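You operate a simulated robot arm through the tools that you are given. There is no shell and no other tool.

You run a simulated two-armed robot. Do the job below in one go: nothing can be reset, and whatever is moved stays where it is left.

TASK
Wipe up the spill on the top of the feed bench with the green towel and put it back.

It is judged by the outcome, as a careful person would: the job done as asked, and still so three seconds after it is handed in. It fails if anything else is knocked over, pushed out of place, dropped, spilled or broken. Flat cloth is picked up by pressing the open fingertips on it (5 to 10 N) and closing them slowly along it; thin cloth reads only 2 to 8 mm in the jaws.

THE ROBOT
Two 6-joint arms with two-finger parallel grippers on one trunk, on a base that moves. Base frame: it is fixed to the floor where the robot stands at the start and does not move with it; the origin is under the middle of the robot, x ahead of it, y to its left, z up. Units: mm, rad, N and s.
The left shoulder is at the start at [60, 187, 1072], the right one opposite. With the tool pointing down near the work surface each hand reaches from about 280 to 620 mm from the robot's upright axis, wherever it stands, measured 20 degrees to its own side. Places, roughly: green towel [-1500, -1750, 1000]. Payload 1.57 kg a hand.
Tool frame (each hand has its own): the origin (TCP) lies between the finger pads and is the grasp point; the fingertips stand 30 mm ahead of it; z points along the fingers, y is the line along which they close. The gripper opens to 110 mm. The fingers are 24 mm wide and 12 mm thick; the gripper's body (48 by 112 mm) begins 78 mm behind the TCP.
Orientation is that of the tool frame in the base frame, as a unit quaternion [x, y, z, w]. With the fingers straight down and closing along the base's y, the tool's x points along the base's -x, its y along +y and its z along -z.

THE INTERFACE
- The arms move only by the tool apply_moves. It takes "left_deltas", "right_deltas" or both (then of equal length, played together; a hand with none holds still); each is a list of rows, each a list of 7 numbers: the shift along the base's x, y, z in units of 400 mm (1.0 is 400 mm), then the turn, a rotation vector about the base's x, y, z in units of 90 degrees (1.0 is 90 degrees), then the gripper command, from -1 (shut) to 1 (fully open), values between in proportion. In form: [[x, y, z, rx, ry, rz, hand], ...]. A call has 1 to 20 rows; each row is the pose to reach, as a shift and turn from the pose commanded when the call began. A call with a number of a shift or a turn outside -1 to 1 is refused whole. A row lasts 0.2 s, in which the tool goes at most 50 mm and 0.15 rad; a call with a longer step from one row to the next is refused whole, and so is a gripper value outside its range. Where a pose cannot be reached the arm comes as near as it can. A force on the tool above 40 N (or 10 N above the force at the start of the call, whichever is more), or a blocked arm, ends the call early, and 0.2 s more pass. Each finger travels about 153 mm/s and halts on what it meets, pressing with about 33 N; the grip force reading is that of the motor and also rises with nothing between the fingers. The clock runs only during rows and for 0.2 s after the last one: add rows that repeat a pose to give the fingers time. It gives the time, the measured TCP pose, the force on the tool (base axes), the opening and the grip force at its end, in the units of the frame above (readings bear some noise), with the torque about the TCP (base axes, N m) and any sound that the robot's microphone picked up.
- Cameras (640 x 400 px; columns grow to the right, rows downward): "scene" is now at [22.9, 1.4, 1619.7]; the picture's right is [0.03, -1.00, 0.00], its down [-0.71, -0.02, -0.71] and it looks along [0.71, 0.02, -0.71] (base axes); focal length 260 px, centre (320, 200). "left" rides on the left gripper at [70, -16, -141] in its tool frame; the picture's right is [0.23, 0.97, 0.00], its down [-0.86, 0.20, -0.48] and it looks along [-0.47, 0.11, 0.88] (tool axes); focal length 222 px, centre (320, 200). "right" rides on the right gripper at [70, 16, -141] in its tool frame; the picture's right is [-0.23, 0.97, 0.00], its down [-0.86, -0.20, -0.48] and it looks along [-0.47, -0.11, 0.88] (tool axes); focal length 222 px, centre (320, 200). There is no depth. A picture from a camera that has moved, and an enlarged one, comes with that camera's place and axes in the base frame and with its lens.
- get_image(camera): a new picture of that camera. No time passes.
- lift_body(by): slides the trunk up (or, below 0, down) by that many mm; the arms and the scene camera ride with it, the base frame stays. It gives what a move gives, with no picture.
- steer(legs): drives the robot by 1 to 6 legs, each [ahead, left, turn to the left] in mm, mm and rad, along the robot's own axes; the way and the turn of a leg run together, so that a leg with both is an arc; at most 1500 mm and 3.142 rad a leg. The arms and the cameras ride along, it lands a little off, and it stops where it bumps. It gives what a move gives.
- head_to(pan, tilt): turns the head with the scene camera to pan (to the left, within 1.501 rad either way) and tilt (down, from -0.506 to 1.204), counted from straight ahead of the robot. It gives what a move gives.
- inspect(camera, box): a new picture of the part [left, top, right, bottom] of that camera's present view, enlarged. No time passes.
- job_done(): hands the job in; it is judged then, once.

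Nothing tells you exact positions but the pictures and the camera data. Unless the task says otherwise, let go and move clear before handing in.

The tools are called after "Emit:" by a JSON object that holds its "method" and its "body". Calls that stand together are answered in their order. apply_moves: Moves the arms, as the interface text tells. Its arguments: {"type":"object","properties":{"left_deltas":{"type":"array","items":{"type":"array","items":{"type":"number"}}},"right_deltas":{"type":"array","items":{"type":"array","items":{"type":"number"}}}},"required":[]} The other tools are called the same way: lift_body (by) moves the trunk up or down; steer (legs) drives the base; head_to (pan, tilt) turns the head that bears the scene camera; get_image (camera) takes a picture; inspect (camera, box) takes an enlarged picture of a part of a camera's view; job_done () hands the job in.

At the start:

```text
t: 0.0
left_ee_pos: [412.3, 223.4, 1125.1]
left_tcp_rot: [0.0, 1.0, 0.001, -0.001]
left_ft_force: [-0.3, -0.1, -2.0]
left_ft_torque: [-0.01, 0.02, 0.0]
left_width: 110.2
left_gripper_force: 0.0
right_ee_pos: [437.3, -167.7, 1036.5]
right_tcp_rot: [0.0, 1.0, 0.0, 0.0]
right_ft_force: [-0.3, -0.1, -0.4]
right_ft_torque: [-0.01, -0.02, 0.03]
right_width: 110.2
right_gripper_force: 0.2
trunk travel left (down, up): [-700.0, 290.0]
robot x, y, heading: [2.2, 0.6, -0.001]
head pan, tilt (commanded): [0.031, 0.784]
```

scene: 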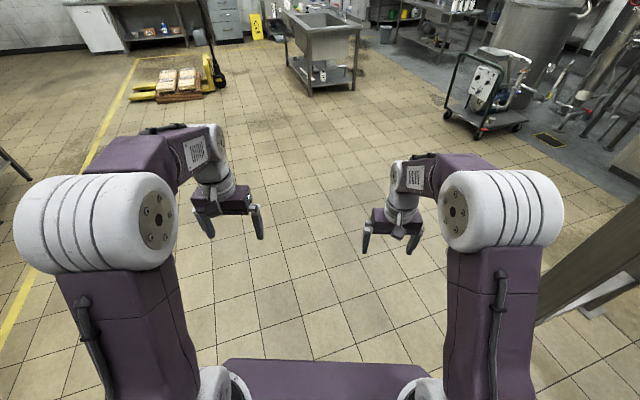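
right: 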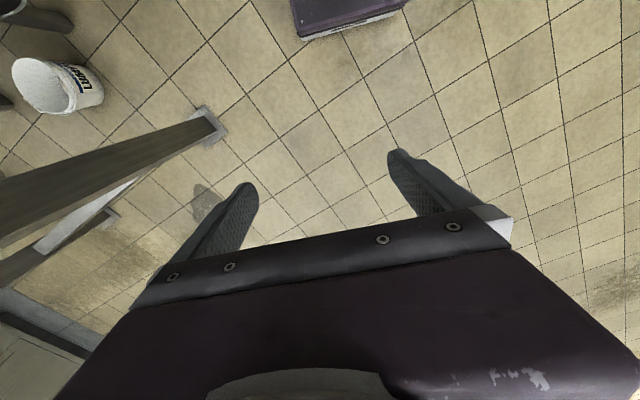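
left: 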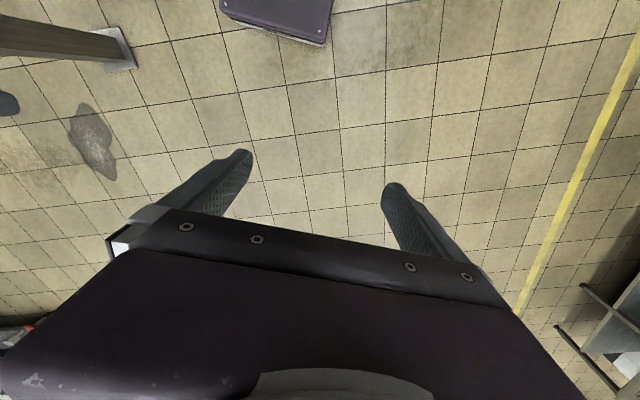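

I see an industrial room with a sink ahead and nothing that looks like the feed bench; the towel should be behind and to the right. I'll turn the head to look around on both sides first.

Emit:
{"method": "head_to", "body": {"pan": -1.5, "tilt": 0.4}}

Emit:
{"method": "get_image", "body": {"camera": "scene"}}

Emit:
{"method": "head_to", "body": {"pan": 1.5, "tilt": 0.4}}

Emit:
{"method": "get_image", "body": {"camera": "scene"}}

Emit:
{"method": "head_to", "body": {"pan": 0, "tilt": 0.3}}

Emit:
{"method": "get_image", "body": {"camera": "scene"}}

```text
t: 1.6
left_ee_pos: [412.0, 224.9, 1123.5]
left_tcp_rot: [0.0, 1.0, 0.0, 0.0]
left_ft_force: [0.2, 0.4, -0.4]
left_ft_torque: [-0.02, 0.0, -0.03]
left_width: 110.2
left_gripper_force: 0.0
right_ee_pos: [437.3, -166.5, 1037.5]
right_tcp_rot: [0.0, 1.0, 0.0, 0.001]
right_ft_force: [-0.4, -0.3, -0.5]
right_ft_torque: [0.0, 0.0, -0.02]
right_width: 110.0
right_gripper_force: 0.1
trunk travel left (down, up): [-700.0, 290.0]
robot x, y, heading: [1.7, -0.5, 0.005]
head pan, tilt (commanded): [-1.499, 0.4]
```

```text
taken
camera scene: at [-51.7, -93.6, 1653.4], right [-1.0, -0.07, 0.0], down [-0.03, 0.39, -0.92], along [0.07, -0.92, -0.39], focal length 260 px, centre (320, 200)
```

scene: 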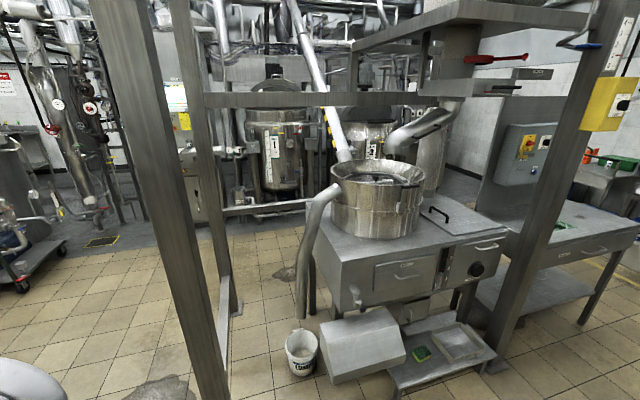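

```text
t: 4.2
left_ee_pos: [412.1, 222.9, 1124.6]
left_tcp_rot: [0.0, 1.0, 0.0, 0.0]
left_ft_force: [0.2, -0.5, -0.2]
left_ft_torque: [0.02, 0.0, 0.03]
left_width: 110.1
left_gripper_force: 0.0
right_ee_pos: [437.8, -167.9, 1037.6]
right_tcp_rot: [-0.001, 1.0, 0.0, 0.0]
right_ft_force: [0.6, 0.2, -0.7]
right_ft_torque: [-0.02, 0.02, 0.0]
right_width: 109.8
right_gripper_force: 0.0
trunk travel left (down, up): [-700.0, 290.0]
robot x, y, heading: [0.8, 1.2, 0.001]
head pan, tilt (commanded): [1.499, 0.4]
```

```text
taken
camera scene: at [-51.8, 91.2, 1653.5], right [1.0, -0.07, 0.0], down [-0.03, -0.39, -0.92], along [0.07, 0.92, -0.39], focal length 260 px, centre (320, 200)
```

scene: 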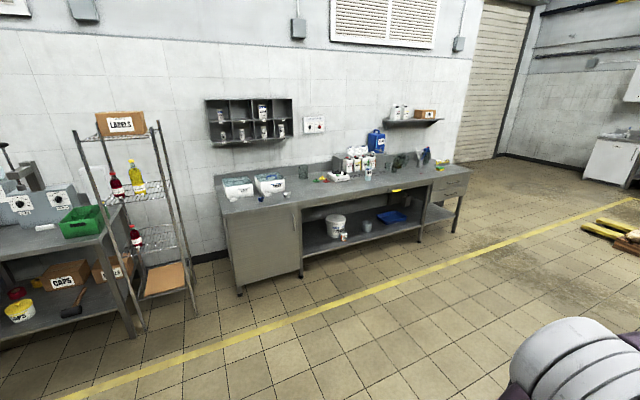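

```text
t: 5.8
left_ee_pos: [410.7, 224.4, 1125.7]
left_tcp_rot: [0.0, 1.0, -0.001, 0.0]
left_ft_force: [-0.7, 0.0, -0.4]
left_ft_torque: [0.0, -0.01, 0.02]
left_width: 110.0
left_gripper_force: 0.0
right_ee_pos: [436.2, -167.5, 1035.6]
right_tcp_rot: [0.0, 1.0, 0.001, 0.0]
right_ft_force: [-0.9, 1.0, -0.1]
right_ft_torque: [-0.01, 0.01, 0.02]
right_width: 110.0
right_gripper_force: 0.1
trunk travel left (down, up): [-700.0, 290.0]
robot x, y, heading: [2.9, 0.0, -0.005]
head pan, tilt (commanded): [0.0, 0.3]
```

```text
taken
camera scene: at [34.9, -1.1, 1662.7], right [0.0, -1.0, 0.0], down [-0.3, 0.0, -0.96], along [0.96, 0.0, -0.3], focal length 260 px, centre (320, 200)
```

scene: 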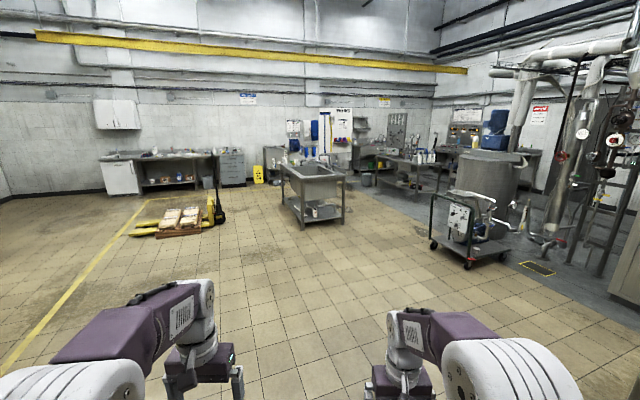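

To the right there is a mill station with a bench beside it that has something green on it, near where the towel should be. I'll enlarge that view and then look for more detail.

Emit:
{"method": "head_to", "body": {"pan": -1.5, "tilt": 0.4}}

Emit:
{"method": "inspect", "body": {"camera": "scene", "box": [440, 80, 640, 280]}}

Emit:
{"method": "inspect", "body": {"camera": "scene", "box": [280, 140, 540, 400]}}

```text
t: 7.4
left_ee_pos: [410.8, 223.1, 1123.5]
left_tcp_rot: [0.0, 1.0, 0.0, 0.0]
left_ft_force: [-0.3, -0.7, 0.5]
left_ft_torque: [-0.02, -0.04, -0.02]
left_width: 110.1
left_gripper_force: 0.2
right_ee_pos: [437.0, -166.3, 1036.2]
right_tcp_rot: [0.0, 1.0, 0.001, 0.001]
right_ft_force: [1.0, -0.1, -0.1]
right_ft_torque: [0.01, 0.02, 0.01]
right_width: 110.0
right_gripper_force: 0.1
trunk travel left (down, up): [-700.0, 290.0]
robot x, y, heading: [-2.3, 1.8, -0.002]
head pan, tilt (commanded): [-1.499, 0.4]
```

```text
2.00 times, centred on (540, 180) of scene
camera zoom: at [-51.7, -93.6, 1653.5], right [-1.0, -0.07, 0.0], down [-0.03, 0.39, -0.92], along [0.07, -0.92, -0.39], focal length 520 px, centre (-120, 240)
```

zoom: 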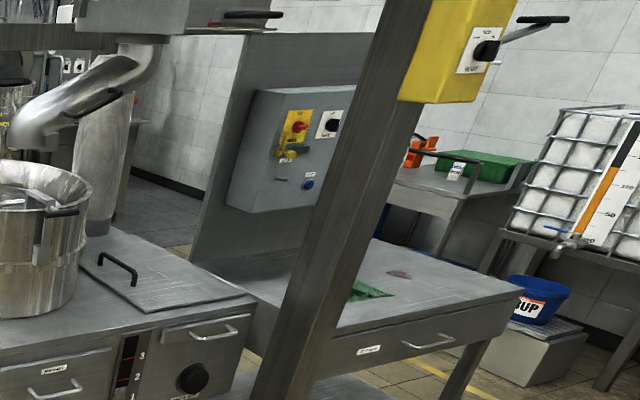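

```text
1.54 times, centred on (410, 270) of scene
camera zoom: at [-51.7, -93.6, 1653.5], right [-1.0, -0.07, 0.0], down [-0.03, 0.39, -0.92], along [0.07, -0.92, -0.39], focal length 400 px, centre (182, 92)
```

zoom: 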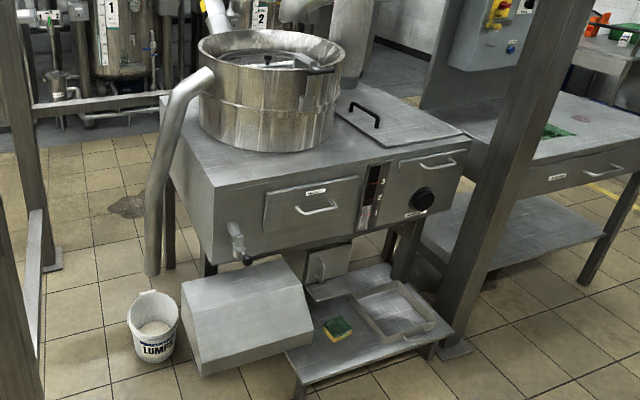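

The feed bench seems to be the steel bench to the right-rear (front edge turned about 20° from the x axis, top around z≈850), with the green towel and a reddish spill beside it; a gantry post stands in front near (-1120, -1320). I'll turn the robot right and look at the way there.

Emit:
{"method": "steer", "body": {"legs": [[0, 0, -1.57]]}}

Emit:
{"method": "head_to", "body": {"pan": -0.9, "tilt": 0.45}}

Emit:
{"method": "get_image", "body": {"camera": "scene"}}

Emit:
{"method": "head_to", "body": {"pan": -1.5, "tilt": 0.6}}

Emit:
{"method": "get_image", "body": {"camera": "scene"}}

```text
t: 11.7
left_ee_pos: [222.5, -410.4, 1123.6]
left_tcp_rot: [0.708, 0.706, 0.001, 0.0]
left_ft_force: [-0.3, 0.4, -1.0]
left_ft_torque: [0.03, 0.01, -0.01]
left_width: 110.1
left_gripper_force: 0.0
right_ee_pos: [-168.3, -437.1, 1036.1]
right_tcp_rot: [0.708, 0.706, 0.0, 0.0]
right_ft_force: [0.2, 0.0, 0.3]
right_ft_torque: [-0.01, -0.02, 0.03]
right_width: 110.0
right_gripper_force: 0.1
trunk travel left (down, up): [-700.0, 290.0]
robot x, y, heading: [0.8, 1.3, -1.571]
head pan, tilt (commanded): [-1.499, 0.4]
```

```text
t: 12.7
left_ee_pos: [221.4, -412.1, 1124.0]
left_tcp_rot: [0.708, 0.706, 0.0, 0.0]
left_ft_force: [0.4, 0.1, -0.6]
left_ft_torque: [0.0, -0.03, -0.01]
left_width: 109.9
left_gripper_force: 0.0
right_ee_pos: [-169.1, -437.1, 1036.4]
right_tcp_rot: [0.707, 0.707, 0.0, -0.001]
right_ft_force: [-0.3, -0.7, 0.4]
right_ft_torque: [-0.01, 0.01, 0.01]
right_width: 109.9
right_gripper_force: 0.0
trunk travel left (down, up): [-700.0, 290.0]
robot x, y, heading: [-2.0, 0.4, -1.571]
head pan, tilt (commanded): [-0.901, 0.45]
```

```text
taken
camera scene: at [-70.6, 1.9, 1648.8], right [-0.62, 0.79, 0.0], down [0.34, 0.27, -0.9], along [-0.71, -0.56, -0.44], focal length 260 px, centre (320, 200)
```

scene: 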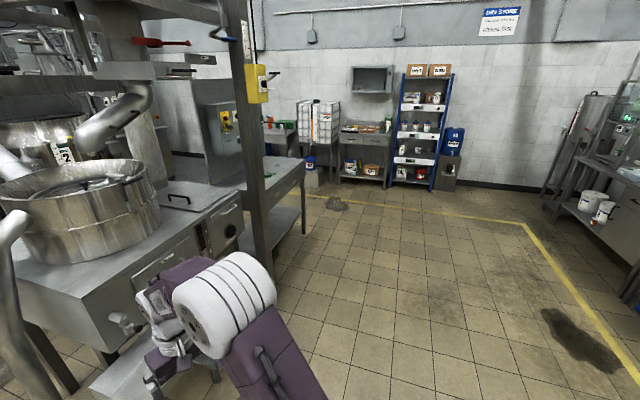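

```text
t: 13.7
left_ee_pos: [221.8, -412.0, 1123.8]
left_tcp_rot: [0.708, 0.706, 0.0, 0.0]
left_ft_force: [0.3, -0.4, -0.1]
left_ft_torque: [-0.03, 0.05, 0.01]
left_width: 110.2
left_gripper_force: 0.1
right_ee_pos: [-168.5, -436.7, 1037.0]
right_tcp_rot: [0.708, 0.706, -0.001, 0.001]
right_ft_force: [-0.9, 0.1, 0.7]
right_ft_torque: [0.01, 0.01, 0.03]
right_width: 110.0
right_gripper_force: 0.0
trunk travel left (down, up): [-700.0, 290.0]
robot x, y, heading: [-1.0, -0.4, -1.57]
head pan, tilt (commanded): [-1.499, 0.6]
```

```text
taken
camera scene: at [-86.6, 52.4, 1635.3], right [-0.07, 1.0, 0.0], down [0.56, 0.04, -0.83], along [-0.82, -0.06, -0.56], focal length 260 px, centre (320, 200)
```

scene: 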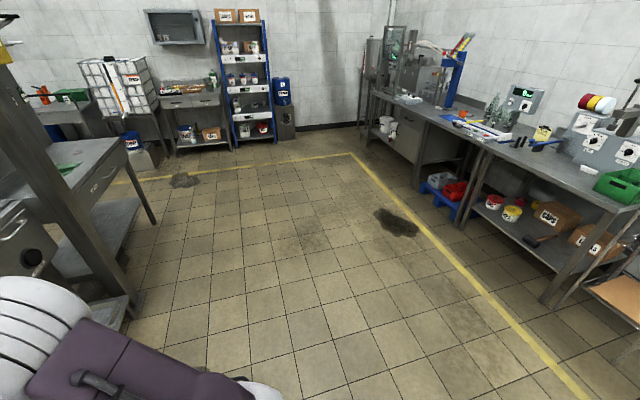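

The open floor lies to the -x side of me and the bench end is reachable from there. I'll strafe right along the clear floor and look at the bench.

Emit:
{"method": "steer", "body": {"legs": [[0, -1500, 0], [0, -200, 0]]}}

Emit:
{"method": "head_to", "body": {"pan": 0.2, "tilt": 0.45}}

Emit:
{"method": "get_image", "body": {"camera": "scene"}}

```text
t: 22.3
left_ee_pos: [-1480.5, -405.5, 1124.7]
left_tcp_rot: [0.709, 0.705, 0.0, 0.0]
left_ft_force: [-0.2, -0.1, -0.4]
left_ft_torque: [0.01, 0.01, 0.03]
left_width: 109.7
left_gripper_force: 0.1
right_ee_pos: [-1874.0, -428.7, 1038.3]
right_tcp_rot: [0.709, 0.705, 0.0, 0.0]
right_ft_force: [-0.5, -1.2, 0.2]
right_ft_torque: [-0.01, 0.02, 0.03]
right_width: 110.4
right_gripper_force: 0.1
trunk travel left (down, up): [-700.0, 290.0]
robot x, y, heading: [-1707.6, 5.6, -1.579]
head pan, tilt (commanded): [-1.499, 0.6]
```

```text
t: 24.0
left_ee_pos: [-1482.4, -404.7, 1125.3]
left_tcp_rot: [0.709, 0.705, 0.0, 0.0]
left_ft_force: [0.3, 0.0, 0.3]
left_ft_torque: [0.01, -0.01, 0.01]
left_width: 109.9
left_gripper_force: 0.0
right_ee_pos: [-1874.6, -429.3, 1037.2]
right_tcp_rot: [0.709, 0.705, 0.0, 0.0]
right_ft_force: [-0.5, -0.6, -0.2]
right_ft_torque: [-0.01, -0.04, -0.01]
right_width: 110.2
right_gripper_force: 0.1
trunk travel left (down, up): [-700.0, 290.0]
robot x, y, heading: [-1704.9, 6.5, -1.571]
head pan, tilt (commanded): [0.201, 0.45]
```

```text
taken
camera scene: at [-1684.4, -24.1, 1648.8], right [-0.98, -0.19, 0.0], down [-0.08, 0.43, -0.9], along [0.17, -0.88, -0.44], focal length 260 px, centre (320, 200)
```

scene: 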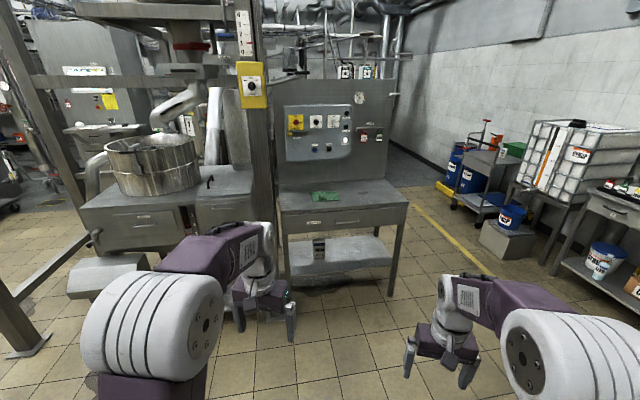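

Emit:
{"method": "inspect", "body": {"camera": "scene", "box": [250, 80, 430, 300]}}

Emit:
{"method": "inspect", "body": {"camera": "scene", "box": [270, 170, 420, 240]}}

```text
1.82 times, centred on (340, 190) of scene
camera zoom: at [-1684.4, -24.1, 1648.8], right [-0.98, -0.19, 0.0], down [-0.08, 0.43, -0.9], along [0.17, -0.88, -0.44], focal length 473 px, centre (284, 218)
```

zoom: 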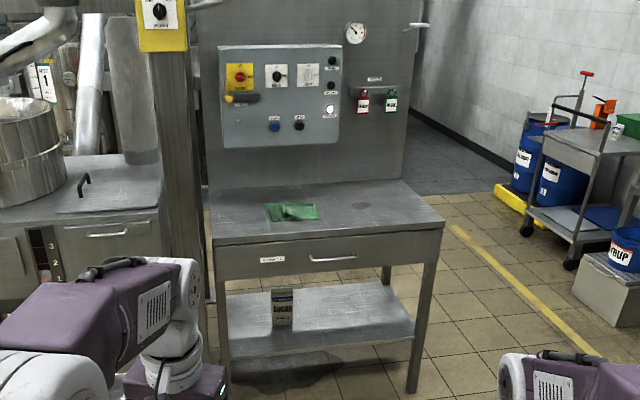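

```text
4.27 times, centred on (345, 205) of scene
camera zoom: at [-1684.4, -24.1, 1648.8], right [-0.98, -0.19, 0.0], down [-0.08, 0.43, -0.9], along [0.17, -0.88, -0.44], focal length 1110 px, centre (213, 179)
```

zoom: 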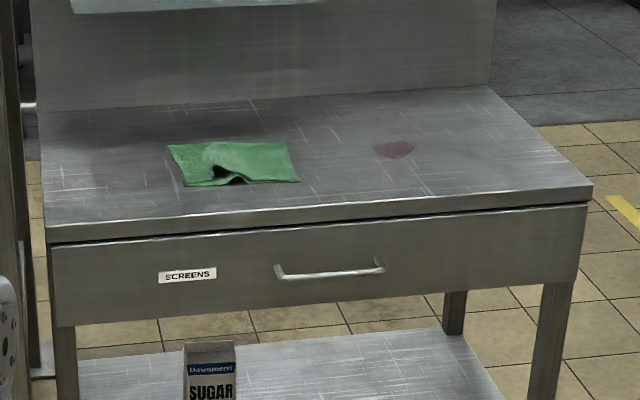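

The bench top is at about z≈865, its front edge running from (-1158,-1403) to (-1974,-1700). The towel sits at about (-1398,-1684) and the pink spill at about (-1658,-1792). I'll drive to stand square in front of it, still set back, for a better look.

Emit:
{"method": "steer", "body": {"legs": [[970, -290, 0], [0, 0, 0.355]]}}

Emit:
{"method": "head_to", "body": {"pan": 0.2, "tilt": 0.7}}

Emit:
{"method": "get_image", "body": {"camera": "scene"}}

```text
t: 30.4
left_ee_pos: [-1658.0, -1276.6, 1125.0]
left_tcp_rot: [0.579, 0.816, 0.001, 0.0]
left_ft_force: [-0.6, -0.5, -0.2]
left_ft_torque: [0.02, 0.0, 0.01]
left_width: 110.1
left_gripper_force: 0.0
right_ee_pos: [-2017.4, -1429.6, 1036.4]
right_tcp_rot: [0.579, 0.816, 0.0, 0.0]
right_ft_force: [-0.2, -0.5, 0.9]
right_ft_torque: [-0.01, 0.04, 0.0]
right_width: 109.9
right_gripper_force: 0.1
trunk travel left (down, up): [-700.0, 290.0]
robot x, y, heading: [-2007.4, -963.7, -1.229]
head pan, tilt (commanded): [0.201, 0.45]
```

```text
t: 31.1
left_ee_pos: [-1657.7, -1275.0, 1124.1]
left_tcp_rot: [0.578, 0.816, 0.0, 0.0]
left_ft_force: [-0.4, -0.5, 1.1]
left_ft_torque: [0.01, 0.03, 0.0]
left_width: 110.0
left_gripper_force: 0.0
right_ee_pos: [-2018.4, -1429.6, 1037.1]
right_tcp_rot: [0.579, 0.816, 0.0, 0.0]
right_ft_force: [0.5, 0.8, -0.9]
right_ft_torque: [0.0, -0.04, 0.02]
right_width: 109.9
right_gripper_force: 0.1
trunk travel left (down, up): [-700.0, 290.0]
robot x, y, heading: [-2005.6, -959.1, -1.232]
head pan, tilt (commanded): [0.201, 0.7]
```

```text
taken
camera scene: at [-1979.5, -979.2, 1626.7], right [-0.86, -0.51, 0.0], down [-0.33, 0.55, -0.77], along [0.39, -0.66, -0.64], focal length 260 px, centre (320, 200)
```

scene: 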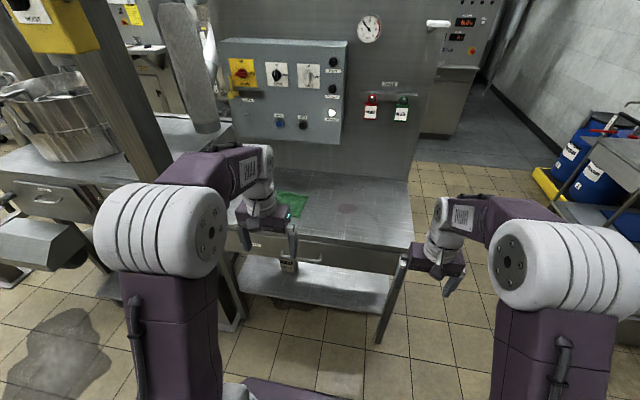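

I'm square in front of the bench and set back about 700 mm. I'll look down to see how far my base sticks out before creeping forward.

Emit:
{"method": "head_to", "body": {"pan": 0, "tilt": 1.2}}

Emit:
{"method": "get_image", "body": {"camera": "scene"}}

Emit:
{"method": "get_image", "body": {"camera": "left"}}

```text
t: 32.1
left_ee_pos: [-1657.8, -1276.8, 1124.2]
left_tcp_rot: [0.578, 0.816, 0.0, 0.001]
left_ft_force: [0.3, 0.7, -0.6]
left_ft_torque: [0.0, 0.01, 0.01]
left_width: 109.8
left_gripper_force: 0.1
right_ee_pos: [-2017.6, -1429.5, 1036.1]
right_tcp_rot: [0.578, 0.816, 0.001, 0.0]
right_ft_force: [0.2, 0.0, -0.1]
right_ft_torque: [-0.02, 0.0, -0.02]
right_width: 109.7
right_gripper_force: 0.0
trunk travel left (down, up): [-700.0, 290.0]
robot x, y, heading: [-2005.0, -959.5, -1.233]
head pan, tilt (commanded): [0.0, 1.201]
```

```text
taken
camera scene: at [-2004.6, -959.1, 1590.7], right [-0.94, -0.33, 0.0], down [-0.31, 0.88, -0.36], along [0.12, -0.34, -0.93], focal length 260 px, centre (320, 200)
```

scene: 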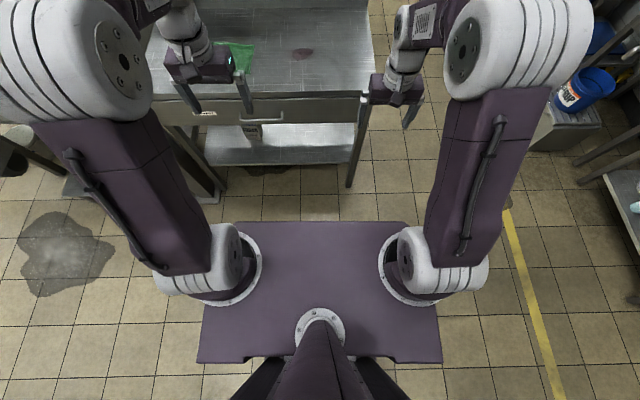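

```text
taken
camera left: at [-1696.1, -1215.3, 1265.6], right [0.84, 0.54, 0.0], down [0.47, -0.74, 0.48], along [0.26, -0.4, -0.88], focal length 222 px, centre (320, 200)
```

left: 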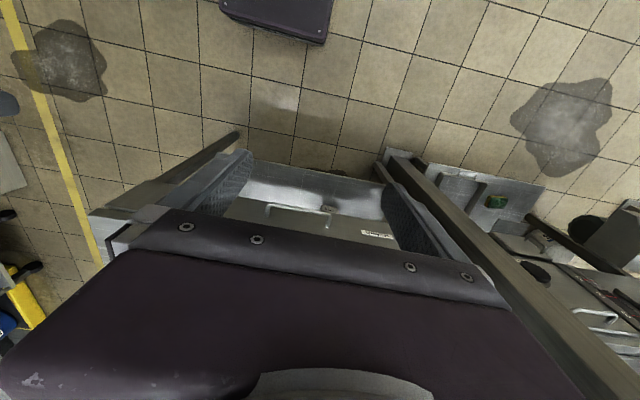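

My base front edge is about 240 mm ahead of my axis, and both hands are well above the bench top. I'll move about 345 mm ahead so the left hand can reach both the towel and the spill.

Emit:
{"method": "steer", "body": {"legs": [[250, 0, 0.01], [95, 0, 0]]}}

Emit:
{"method": "head_to", "body": {"pan": 0.3, "tilt": 0.95}}

Emit:
{"method": "get_image", "body": {"camera": "scene"}}

Emit:
{"method": "get_image", "body": {"camera": "left"}}

```text
t: 34.6
left_ee_pos: [-1537.8, -1601.1, 1124.3]
left_tcp_rot: [0.574, 0.819, 0.0, -0.001]
left_ft_force: [0.3, -0.4, -0.5]
left_ft_torque: [0.03, 0.0, -0.02]
left_width: 109.9
left_gripper_force: 0.0
right_ee_pos: [-1897.4, -1757.4, 1037.4]
right_tcp_rot: [0.575, 0.818, -0.001, 0.0]
right_ft_force: [-0.3, 0.4, -0.3]
right_ft_torque: [-0.03, -0.01, 0.01]
right_width: 110.1
right_gripper_force: 0.2
trunk travel left (down, up): [-700.0, 290.0]
robot x, y, heading: [-1887.7, -1289.2, -1.222]
head pan, tilt (commanded): [0.0, 1.201]
```

```text
t: 35.4
left_ee_pos: [-1538.2, -1600.6, 1125.3]
left_tcp_rot: [0.575, 0.818, -0.001, 0.002]
left_ft_force: [-0.1, -0.1, 0.3]
left_ft_torque: [-0.01, -0.04, 0.02]
left_width: 110.1
left_gripper_force: 0.0
right_ee_pos: [-1897.5, -1757.0, 1036.8]
right_tcp_rot: [0.575, 0.818, 0.0, 0.0]
right_ft_force: [0.0, 0.3, 0.0]
right_ft_torque: [-0.01, -0.02, -0.03]
right_width: 110.2
right_gripper_force: 0.1
trunk travel left (down, up): [-700.0, 290.0]
robot x, y, heading: [-1889.5, -1286.2, -1.223]
head pan, tilt (commanded): [0.3, 0.949]
```

```text
taken
camera scene: at [-1863.4, -1292.0, 1606.8], right [-0.8, -0.6, 0.0], down [-0.49, 0.65, -0.58], along [0.35, -0.46, -0.81], focal length 260 px, centre (320, 200)
```

scene: 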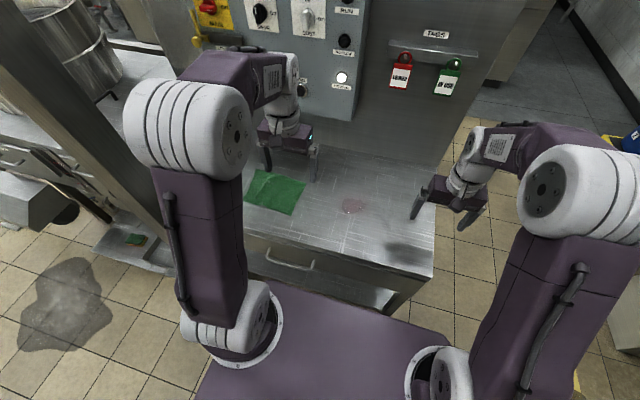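

```text
taken
camera left: at [-1577.4, -1539.9, 1265.6], right [0.84, 0.54, 0.0], down [0.48, -0.74, 0.48], along [0.26, -0.4, -0.88], focal length 222 px, centre (320, 200)
```

left: 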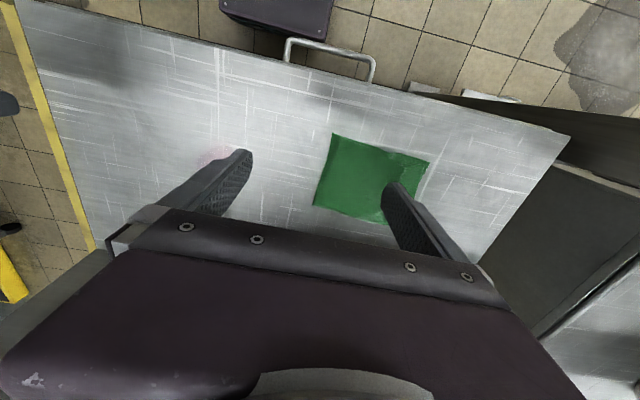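

The bench, towel and spill are all in view now, with the left hand right above. I'll enlarge both views to fix exact positions and the bench height.

Emit:
{"method": "inspect", "body": {"camera": "scene", "box": [220, 150, 440, 290]}}

Emit:
{"method": "inspect", "body": {"camera": "left", "box": [180, 90, 460, 260]}}

Emit:
{"method": "get_image", "body": {"camera": "right"}}

```text
2.86 times, centred on (330, 220) of scene
camera zoom: at [-1863.4, -1292.0, 1606.8], right [-0.8, -0.6, 0.0], down [-0.49, 0.65, -0.58], along [0.35, -0.46, -0.81], focal length 743 px, centre (291, 143)
```

zoom: 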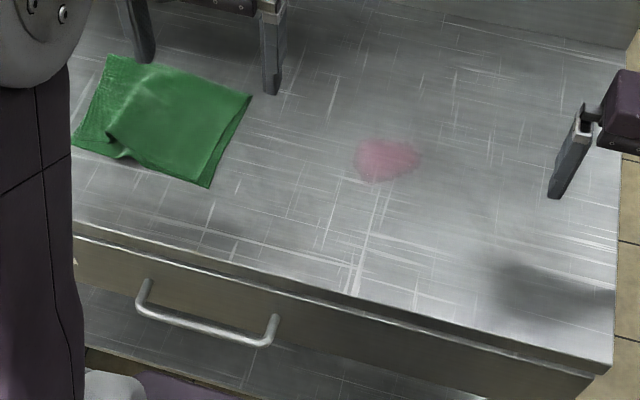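

```text
2.29 times, centred on (320, 175) of left
camera zoom: at [-1577.4, -1539.9, 1265.6], right [0.84, 0.54, 0.0], down [0.48, -0.74, 0.48], along [0.26, -0.4, -0.88], focal length 508 px, centre (320, 257)
```

zoom: 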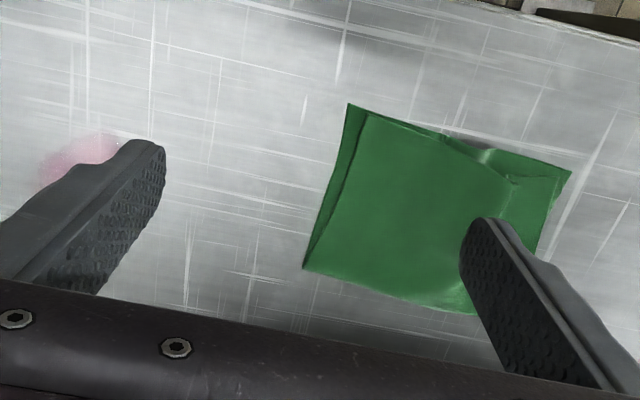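

```text
taken
camera right: at [-1905.3, -1687.8, 1178.1], right [0.99, 0.12, 0.0], down [0.1, -0.87, 0.48], along [0.06, -0.48, -0.88], focal length 222 px, centre (320, 200)
```

right: 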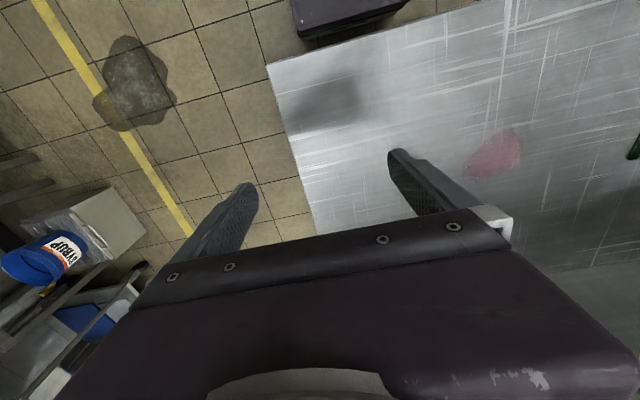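

By triangulating, I put the bench top at z≈890 and the towel at about 190×140 mm, centred near (-1404,-1634). A raised ruck runs front to back on it at about (-1382,-1626), and the spill is at about (-1659,-1750). I'll bring the left hand above the ruck, fingers straddling it, and check.

Emit:
{"method": "apply_moves", "body": {"left_deltas": [[0.065, -0.0106, -0.04, 0, 0, 0, 0.45], [0.13, -0.0213, -0.08, 0, 0, 0, 0.45], [0.194, -0.0319, -0.12, 0, 0, 0, 0.45], [0.2585, -0.0425, -0.16, 0, 0, 0, 0.45], [0.323, -0.0531, -0.2, 0, 0, 0, 0.45], [0.3875, -0.0638, -0.24, 0, 0, 0, 0.45], [0.3875, -0.0638, -0.28, 0, 0, 0, 0.45], [0.3875, -0.0638, -0.28, 0, 0, 0, 0.45]]}}

Emit:
{"method": "get_image", "body": {"camera": "left"}}

Emit:
{"method": "get_image", "body": {"camera": "scene"}}

```text
t: 37.2
left_ee_pos: [-1383.3, -1625.7, 1012.9]
left_tcp_rot: [0.575, 0.818, -0.001, 0.0]
left_ft_force: [-0.1, 0.0, -0.1]
left_ft_torque: [0.0, 0.0, 0.01]
left_width: 79.6
left_gripper_force: 0.1
right_ee_pos: [-1897.1, -1755.3, 1036.8]
right_tcp_rot: [0.575, 0.818, 0.0, -0.001]
right_ft_force: [0.8, -0.2, 0.8]
right_ft_torque: [-0.01, -0.01, -0.02]
right_width: 109.7
right_gripper_force: 0.0
trunk travel left (down, up): [-700.0, 290.0]
robot x, y, heading: [-1888.5, -1287.5, -1.224]
head pan, tilt (commanded): [0.3, 0.949]
```

```text
taken
camera left: at [-1422.8, -1564.9, 1153.8], right [0.84, 0.54, 0.0], down [0.48, -0.74, 0.48], along [0.26, -0.4, -0.88], focal length 222 px, centre (320, 200)
```

left: 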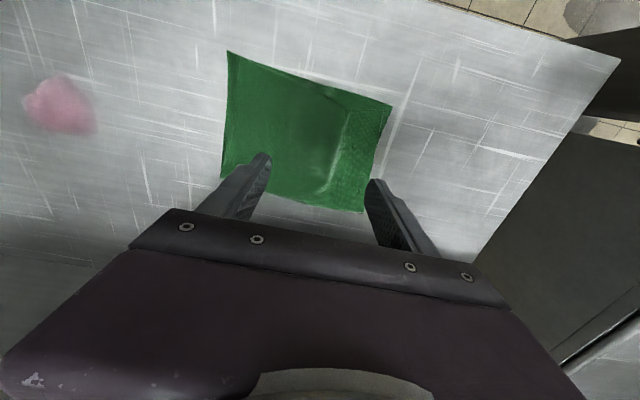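

```text
taken
camera scene: at [-1863.7, -1291.3, 1606.8], right [-0.8, -0.6, 0.0], down [-0.49, 0.65, -0.58], along [0.35, -0.46, -0.81], focal length 260 px, centre (320, 200)
```

scene: 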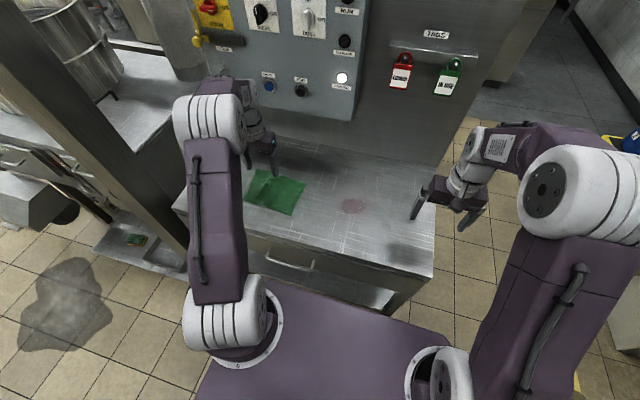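

The fingers straddle the ruck and both will land on the towel; its centre works out at about (-1402,-1633). I'll lower in stages, watching the force for contact.

Emit:
{"method": "apply_moves", "body": {"left_deltas": [[0, 0, -0.075, 0, 0, 0, 0.45], [0, 0, -0.14, 0, 0, 0, 0.45], [0, 0, -0.18, 0, 0, 0, 0.45], [0, 0, -0.195, 0, 0, 0, 0.45], [0, 0, -0.195, 0, 0, 0, 0.45]]}}

Emit:
{"method": "get_image", "body": {"camera": "left"}}

Emit:
{"method": "inspect", "body": {"camera": "scene", "box": [220, 110, 400, 230]}}

```text
t: 38.4
left_ee_pos: [-1384.3, -1626.0, 935.1]
left_tcp_rot: [0.575, 0.818, 0.0, 0.0]
left_ft_force: [-0.3, 0.3, -0.6]
left_ft_torque: [0.04, -0.01, -0.03]
left_width: 79.7
left_gripper_force: 0.1
right_ee_pos: [-1897.9, -1757.3, 1037.8]
right_tcp_rot: [0.575, 0.818, 0.0, 0.0]
right_ft_force: [1.0, 0.1, 0.1]
right_ft_torque: [0.03, 0.02, -0.04]
right_width: 110.1
right_gripper_force: 0.1
trunk travel left (down, up): [-700.0, 290.0]
robot x, y, heading: [-1887.2, -1288.0, -1.226]
head pan, tilt (commanded): [0.3, 0.949]
```

```text
taken
camera left: at [-1422.6, -1565.0, 1075.6], right [0.84, 0.54, 0.0], down [0.48, -0.74, 0.48], along [0.26, -0.4, -0.88], focal length 222 px, centre (320, 200)
```

left: 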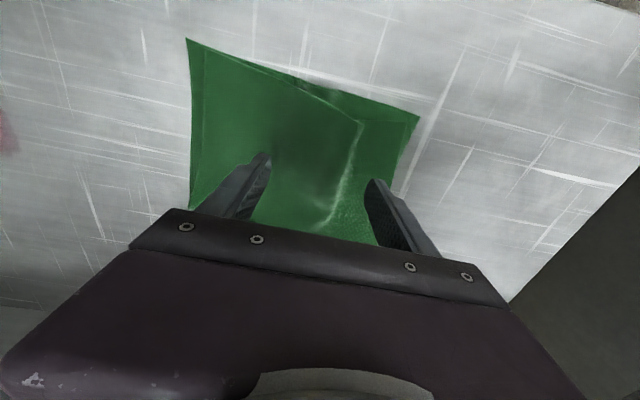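

```text
3.33 times, centred on (310, 170) of scene
camera zoom: at [-1863.5, -1291.5, 1606.8], right [-0.8, -0.6, 0.0], down [-0.49, 0.65, -0.58], along [0.35, -0.46, -0.81], focal length 867 px, centre (353, 300)
```

zoom: 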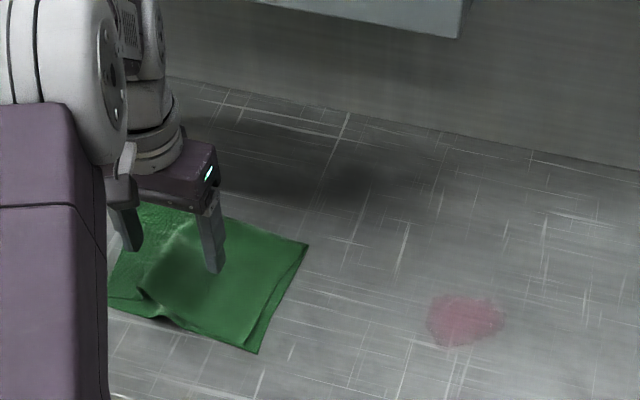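

No contact yet at TCP z=935, and the ruck lies between the fingers. I'll keep lowering in small steps.

Emit:
{"method": "apply_moves", "body": {"left_deltas": [[0, 0, -0.005, 0, 0, 0, 0.45], [0, 0, -0.01, 0, 0, 0, 0.45], [0, 0, -0.015, 0, 0, 0, 0.45]]}}

Emit:
{"method": "apply_moves", "body": {"left_deltas": [[0, 0, -0.004, 0, 0, 0, 0.45], [0, 0, -0.0075, 0, 0, 0, 0.45]]}}

```text
t: 39.2
left_ee_pos: [-1382.4, -1625.7, 927.2]
left_tcp_rot: [0.575, 0.818, 0.0, 0.0]
left_ft_force: [0.6, 0.3, 0.6]
left_ft_torque: [-0.01, -0.03, 0.01]
left_width: 79.6
left_gripper_force: 0.1
right_ee_pos: [-1897.2, -1756.5, 1037.8]
right_tcp_rot: [0.575, 0.818, 0.0, 0.0]
right_ft_force: [-0.8, 0.1, 0.1]
right_ft_torque: [-0.01, -0.02, -0.02]
right_width: 110.2
right_gripper_force: 0.0
trunk travel left (down, up): [-700.0, 290.0]
robot x, y, heading: [-1884.9, -1286.5, -1.228]
head pan, tilt (commanded): [0.3, 0.949]
```

```text
t: 39.8
left_ee_pos: [-1383.3, -1626.0, 924.6]
left_tcp_rot: [0.575, 0.818, -0.001, 0.0]
left_ft_force: [-0.2, 0.5, 0.4]
left_ft_torque: [0.0, 0.01, 0.01]
left_width: 80.0
left_gripper_force: 0.1
right_ee_pos: [-1898.6, -1757.4, 1038.4]
right_tcp_rot: [0.575, 0.818, 0.0, 0.001]
right_ft_force: [-0.2, 0.2, -0.5]
right_ft_torque: [-0.01, 0.01, 0.0]
right_width: 109.9
right_gripper_force: 0.1
trunk travel left (down, up): [-700.0, 290.0]
robot x, y, heading: [-1888.6, -1288.5, -1.232]
head pan, tilt (commanded): [0.3, 0.949]
```

Still no contact at about z=925. I'll go on down in 3 mm steps.

Emit:
{"method": "apply_moves", "body": {"left_deltas": [[0, 0, -0.004, 0, 0, 0, 0.45], [0, 0, -0.0075, 0, 0, 0, 0.45]]}}

Emit:
{"method": "apply_moves", "body": {"left_deltas": [[0, 0, -0.004, 0, 0, 0, 0.45], [0, 0, -0.0075, 0, 0, 0, 0.45]]}}

```text
t: 40.4
left_ee_pos: [-1382.9, -1626.5, 921.4]
left_tcp_rot: [0.575, 0.818, -0.001, 0.0]
left_ft_force: [1.0, 0.4, 0.0]
left_ft_torque: [-0.02, -0.03, -0.02]
left_width: 80.0
left_gripper_force: 0.1
right_ee_pos: [-1897.3, -1757.1, 1037.2]
right_tcp_rot: [0.575, 0.818, 0.0, -0.001]
right_ft_force: [0.4, -0.4, 0.4]
right_ft_torque: [0.0, 0.05, -0.02]
right_width: 109.9
right_gripper_force: 0.0
trunk travel left (down, up): [-700.0, 290.0]
robot x, y, heading: [-1887.1, -1285.3, -1.222]
head pan, tilt (commanded): [0.3, 0.949]
```

```text
t: 41.0
left_ee_pos: [-1383.2, -1626.8, 919.1]
left_tcp_rot: [0.574, 0.819, -0.001, 0.0]
left_ft_force: [-1.1, -1.2, -0.3]
left_ft_torque: [-0.01, -0.01, -0.02]
left_width: 80.0
left_gripper_force: 0.1
right_ee_pos: [-1898.7, -1757.7, 1036.3]
right_tcp_rot: [0.575, 0.818, 0.0, -0.001]
right_ft_force: [0.1, 0.0, -0.2]
right_ft_torque: [-0.05, 0.0, 0.01]
right_width: 110.2
right_gripper_force: 0.1
trunk travel left (down, up): [-700.0, 290.0]
robot x, y, heading: [-1887.3, -1289.5, -1.228]
head pan, tilt (commanded): [0.3, 0.949]
```

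Emit:
{"method": "inspect", "body": {"camera": "left", "box": [160, 20, 460, 260]}}

Emit:
{"method": "apply_moves", "body": {"left_deltas": [[0, 0, -0.004, 0, 0, 0, 0.45], [0, 0, -0.0075, 0, 0, 0, 0.45]]}}

```text
1.67 times, centred on (310, 140) of left
camera zoom: at [-1422.0, -1565.2, 1060.5], right [0.84, 0.54, 0.0], down [0.48, -0.74, 0.48], along [0.26, -0.4, -0.88], focal length 370 px, centre (337, 300)
```

zoom: 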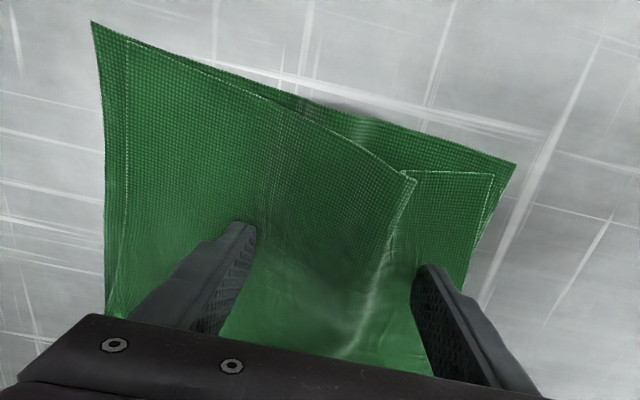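

```text
t: 41.6
left_ee_pos: [-1383.3, -1625.8, 916.3]
left_tcp_rot: [0.575, 0.818, 0.001, 0.0]
left_ft_force: [0.5, -0.1, -0.2]
left_ft_torque: [-0.05, 0.02, -0.01]
left_width: 79.7
left_gripper_force: 0.0
right_ee_pos: [-1896.5, -1756.7, 1036.6]
right_tcp_rot: [0.575, 0.818, 0.0, 0.0]
right_ft_force: [0.4, 0.2, 0.5]
right_ft_torque: [-0.01, 0.02, -0.01]
right_width: 110.2
right_gripper_force: 0.0
trunk travel left (down, up): [-700.0, 290.0]
robot x, y, heading: [-1888.7, -1288.3, -1.228]
head pan, tilt (commanded): [0.3, 0.949]
```

No contact at z=916, so the bench top is lower than 886. I'll continue in 3 mm steps.

Emit:
{"method": "apply_moves", "body": {"left_deltas": [[0, 0, -0.004, 0, 0, 0, 0.45], [0, 0, -0.0075, 0, 0, 0, 0.45]]}}

Emit:
{"method": "apply_moves", "body": {"left_deltas": [[0, 0, -0.004, 0, 0, 0, 0.45], [0, 0, -0.0075, 0, 0, 0, 0.45]]}}

Emit:
{"method": "apply_moves", "body": {"left_deltas": [[0, 0, -0.004, 0, 0, 0, 0.45], [0, 0, -0.0075, 0, 0, 0, 0.45]]}}

```text
t: 42.2
left_ee_pos: [-1382.4, -1625.1, 913.3]
left_tcp_rot: [0.575, 0.818, 0.0, 0.0]
left_ft_force: [0.8, 0.6, -0.3]
left_ft_torque: [0.0, -0.01, 0.04]
left_width: 79.6
left_gripper_force: 0.0
right_ee_pos: [-1897.5, -1756.8, 1036.6]
right_tcp_rot: [0.575, 0.818, 0.0, 0.0]
right_ft_force: [0.7, -0.4, -0.2]
right_ft_torque: [0.01, -0.01, -0.03]
right_width: 110.3
right_gripper_force: 0.0
trunk travel left (down, up): [-700.0, 290.0]
robot x, y, heading: [-1886.6, -1286.9, -1.232]
head pan, tilt (commanded): [0.3, 0.949]
```

```text
t: 42.8
left_ee_pos: [-1383.5, -1626.6, 911.0]
left_tcp_rot: [0.575, 0.818, 0.0, 0.001]
left_ft_force: [1.8, 0.2, 12.4]
left_ft_torque: [-0.06, 0.2, -0.03]
left_width: 79.8
left_gripper_force: 0.1
right_ee_pos: [-1897.0, -1755.8, 1037.6]
right_tcp_rot: [0.575, 0.818, -0.001, 0.001]
right_ft_force: [0.9, -0.8, 0.0]
right_ft_torque: [0.0, 0.03, -0.02]
right_width: 110.1
right_gripper_force: 0.0
trunk travel left (down, up): [-700.0, 290.0]
robot x, y, heading: [-1889.6, -1290.7, -1.226]
head pan, tilt (commanded): [0.3, 0.949]
```

```text
t: 43.4
left_ee_pos: [-1384.6, -1624.9, 911.6]
left_tcp_rot: [0.574, 0.819, 0.0, 0.004]
left_ft_force: [5.9, -3.3, 37.3]
left_ft_torque: [-0.47, 1.12, 0.2]
left_width: 77.9
left_gripper_force: 0.0
right_ee_pos: [-1900.1, -1754.8, 1039.2]
right_tcp_rot: [0.575, 0.818, 0.001, 0.003]
right_ft_force: [-0.4, -0.3, 0.0]
right_ft_torque: [0.03, -0.02, 0.02]
right_width: 109.9
right_gripper_force: 0.1
trunk travel left (down, up): [-700.0, 290.0]
robot x, y, heading: [-1889.1, -1289.4, -1.228]
head pan, tilt (commanded): [0.3, 0.949]
```

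The tips touch the towel at about TCP z=911.5, and the last step pressed too hard (37 N). I'll ease up about 3.3 mm to leave a light press of 5–10 N.

Emit:
{"method": "apply_moves", "body": {"left_deltas": [[0, 0, 0.0083, 0, 0, 0, 0.45], [0, 0, 0.0083, 0, 0, 0, 0.45]]}}

Emit:
{"method": "inspect", "body": {"camera": "left", "box": [160, 20, 460, 260]}}

```text
t: 44.0
left_ee_pos: [-1384.7, -1624.1, 912.5]
left_tcp_rot: [0.575, 0.818, 0.0, 0.001]
left_ft_force: [4.0, -4.3, 25.5]
left_ft_torque: [-0.3, 0.41, 0.13]
left_width: 77.8
left_gripper_force: 0.0
right_ee_pos: [-1900.5, -1755.4, 1037.1]
right_tcp_rot: [0.575, 0.818, 0.001, 0.002]
right_ft_force: [-0.5, -0.3, -0.4]
right_ft_torque: [0.0, -0.02, -0.01]
right_width: 110.1
right_gripper_force: 0.1
trunk travel left (down, up): [-700.0, 290.0]
robot x, y, heading: [-1889.8, -1286.2, -1.226]
head pan, tilt (commanded): [0.3, 0.949]
```

```text
1.67 times, centred on (310, 140) of left
camera zoom: at [-1424.5, -1564.0, 1053.0], right [0.84, 0.54, 0.0], down [0.48, -0.74, 0.48], along [0.26, -0.4, -0.88], focal length 370 px, centre (337, 300)
```

zoom: 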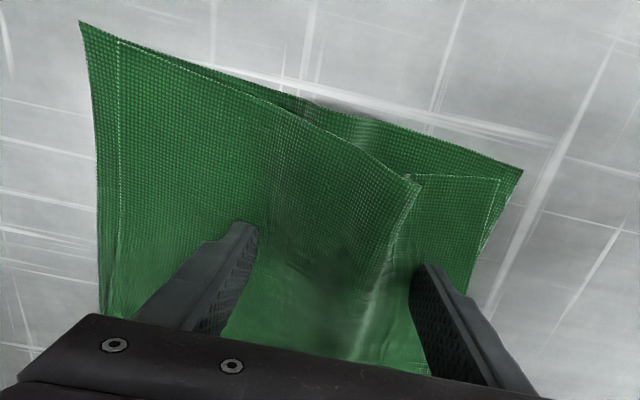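

Still 25 N, so I'll lift a bit more.

Emit:
{"method": "apply_moves", "body": {"left_deltas": [[0, 0, 0.0075, 0, 0, 0, 0.45], [0, 0, 0.0075, 0, 0, 0, 0.45]]}}

```text
t: 44.6
left_ee_pos: [-1385.4, -1623.9, 912.0]
left_tcp_rot: [0.575, 0.818, 0.0, -0.002]
left_ft_force: [-0.2, 1.0, 2.8]
left_ft_torque: [0.01, -0.01, -0.01]
left_width: 79.1
left_gripper_force: 0.0
right_ee_pos: [-1896.4, -1756.8, 1037.1]
right_tcp_rot: [0.575, 0.818, 0.0, -0.001]
right_ft_force: [0.0, -0.8, -0.4]
right_ft_torque: [0.01, 0.0, 0.01]
right_width: 110.0
right_gripper_force: 0.0
trunk travel left (down, up): [-700.0, 290.0]
robot x, y, heading: [-1886.4, -1290.3, -1.228]
head pan, tilt (commanded): [0.3, 0.949]
```

Now 2.8 N. I'll lower by just under a millimetre to get to about 8 N.

Emit:
{"method": "apply_moves", "body": {"left_deltas": [[0, 0, -0.002, 0, 0, 0, 0.45], [0, 0, -0.002, 0, 0, 0, 0.45]]}}

```text
t: 45.2
left_ee_pos: [-1383.6, -1624.7, 912.8]
left_tcp_rot: [0.575, 0.818, 0.001, 0.0]
left_ft_force: [-0.4, -0.1, 1.4]
left_ft_torque: [0.04, 0.01, -0.02]
left_width: 80.0
left_gripper_force: 0.0
right_ee_pos: [-1896.8, -1755.7, 1037.9]
right_tcp_rot: [0.575, 0.818, 0.0, 0.001]
right_ft_force: [-0.1, 0.0, -0.4]
right_ft_torque: [-0.02, -0.02, 0.0]
right_width: 110.0
right_gripper_force: 0.1
trunk travel left (down, up): [-700.0, 290.0]
robot x, y, heading: [-1887.0, -1288.2, -1.225]
head pan, tilt (commanded): [0.3, 0.949]
```

Emit:
{"method": "apply_moves", "body": {"left_deltas": [[0, 0, -0.0015, 0, 0, 0, 0.45], [0, 0, -0.003, 0, 0, 0, 0.45], [0, 0, -0.003, 0, 0, 0, 0.45]]}}

```text
t: 46.0
left_ee_pos: [-1383.3, -1624.4, 911.3]
left_tcp_rot: [0.575, 0.818, -0.001, 0.001]
left_ft_force: [1.9, 0.4, 5.6]
left_ft_torque: [-0.01, 0.0, -0.03]
left_width: 80.0
left_gripper_force: 0.0
right_ee_pos: [-1897.7, -1755.8, 1038.1]
right_tcp_rot: [0.574, 0.819, -0.001, 0.0]
right_ft_force: [-0.5, -0.2, 0.1]
right_ft_torque: [-0.04, -0.02, -0.01]
right_width: 109.8
right_gripper_force: 0.0
trunk travel left (down, up): [-700.0, 290.0]
robot x, y, heading: [-1889.2, -1284.9, -1.225]
head pan, tilt (commanded): [0.3, 0.949]
```

5.6 N of press — right in range. Now I'll close the fingers slowly along the cloth, half way first.

Emit:
{"method": "apply_moves", "body": {"left_deltas": [[0, 0, 0, 0, 0, 0, 0.38], [0, 0, 0, 0, 0, 0, 0.31], [0, 0, 0, 0, 0, 0, 0.24], [0, 0, 0, 0, 0, 0, 0.17], [0, 0, 0, 0, 0, 0, 0.1], [0, 0, 0, 0, 0, 0, 0.03], [0, 0, 0, 0, 0, 0, -0.04], [0, 0, 0, 0, 0, 0, -0.11], [0, 0, 0, 0, 0, 0, -0.18], [0, 0, 0, 0, 0, 0, -0.25]]}}

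Emit:
{"method": "get_image", "body": {"camera": "left"}}

Emit:
{"method": "inspect", "body": {"camera": "scene", "box": [220, 110, 400, 230]}}

```text
t: 48.2
left_ee_pos: [-1383.6, -1624.7, 911.8]
left_tcp_rot: [0.575, 0.818, -0.001, 0.001]
left_ft_force: [0.4, -0.1, 6.2]
left_ft_torque: [0.0, 0.01, 0.02]
left_width: 40.0
left_gripper_force: 0.1
right_ee_pos: [-1899.6, -1756.5, 1036.8]
right_tcp_rot: [0.575, 0.818, 0.0, 0.0]
right_ft_force: [0.5, -0.2, -0.8]
right_ft_torque: [0.0, 0.02, -0.01]
right_width: 109.7
right_gripper_force: 0.0
trunk travel left (down, up): [-700.0, 290.0]
robot x, y, heading: [-1887.2, -1290.8, -1.227]
head pan, tilt (commanded): [0.3, 0.949]
```

```text
taken
camera left: at [-1423.3, -1564.7, 1053.3], right [0.84, 0.54, 0.0], down [0.48, -0.74, 0.48], along [0.26, -0.4, -0.88], focal length 222 px, centre (320, 200)
```

left: 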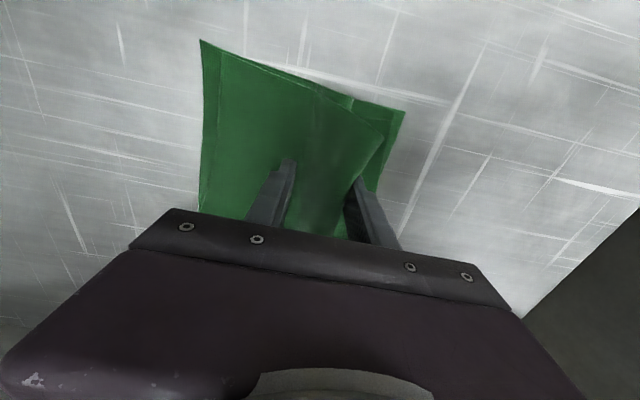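

```text
3.33 times, centred on (310, 170) of scene
camera zoom: at [-1864.4, -1290.9, 1606.8], right [-0.8, -0.6, 0.0], down [-0.49, 0.65, -0.58], along [0.35, -0.47, -0.81], focal length 867 px, centre (353, 300)
```

zoom: 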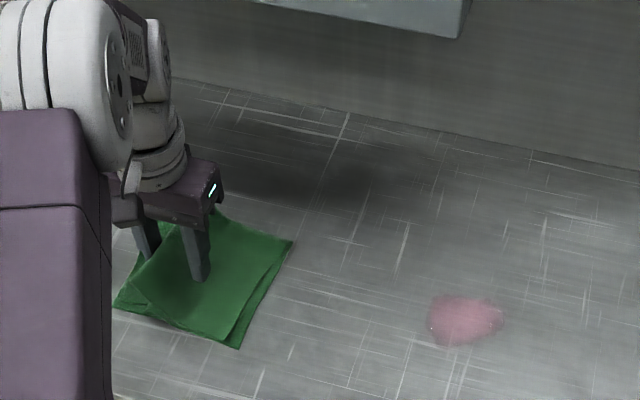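

The cloth is gathering between the fingers and the press holds at 6 N. I'll close the rest of the way slowly and hold to let the grip settle.

Emit:
{"method": "apply_moves", "body": {"left_deltas": [[0, 0, 0, 0, 0, 0, -0.32], [0, 0, 0, 0, 0, 0, -0.39], [0, 0, 0, 0, 0, 0, -0.46], [0, 0, 0, 0, 0, 0, -0.53], [0, 0, 0, 0, 0, 0, -0.6], [0, 0, 0, 0, 0, 0, -0.67], [0, 0, 0, 0, 0, 0, -0.74], [0, 0, 0, 0, 0, 0, -0.81], [0, 0, 0, 0, 0, 0, -0.88], [0, 0, 0, 0, 0, 0, -0.94], [0, 0, 0, 0, 0, 0, -1.0], [0, 0, 0, 0, 0, 0, -1.0], [0, 0, 0, 0, 0, 0, -1.0]]}}

Emit:
{"method": "get_image", "body": {"camera": "left"}}

Emit:
{"method": "inspect", "body": {"camera": "scene", "box": [220, 110, 400, 230]}}

```text
t: 51.0
left_ee_pos: [-1384.9, -1625.9, 911.8]
left_tcp_rot: [0.575, 0.818, 0.0, 0.002]
left_ft_force: [-0.5, -0.1, 6.5]
left_ft_torque: [-0.03, 0.02, -0.02]
left_width: 3.7
left_gripper_force: 24.7
right_ee_pos: [-1898.5, -1756.0, 1036.9]
right_tcp_rot: [0.575, 0.818, 0.0, 0.0]
right_ft_force: [0.5, 0.4, 0.1]
right_ft_torque: [0.03, -0.03, 0.02]
right_width: 109.9
right_gripper_force: 0.0
trunk travel left (down, up): [-700.0, 290.0]
robot x, y, heading: [-1888.5, -1288.1, -1.225]
head pan, tilt (commanded): [0.3, 0.949]
```

```text
taken
camera left: at [-1423.5, -1564.8, 1053.4], right [0.84, 0.54, 0.0], down [0.48, -0.74, 0.48], along [0.26, -0.4, -0.88], focal length 222 px, centre (320, 200)
```

left: 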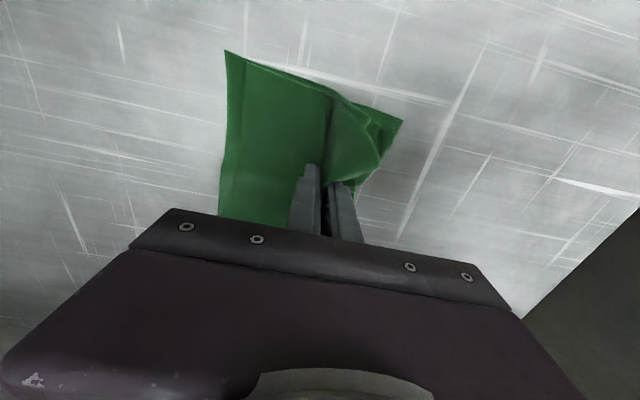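

```text
3.33 times, centred on (310, 170) of scene
camera zoom: at [-1864.6, -1290.9, 1606.8], right [-0.8, -0.6, 0.0], down [-0.49, 0.65, -0.58], along [0.35, -0.47, -0.81], focal length 867 px, centre (353, 300)
```

zoom: 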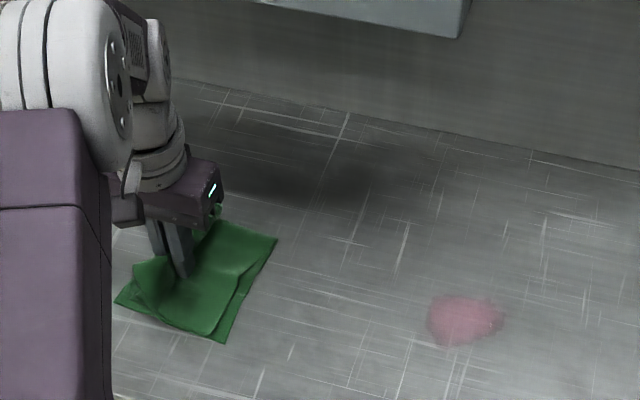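

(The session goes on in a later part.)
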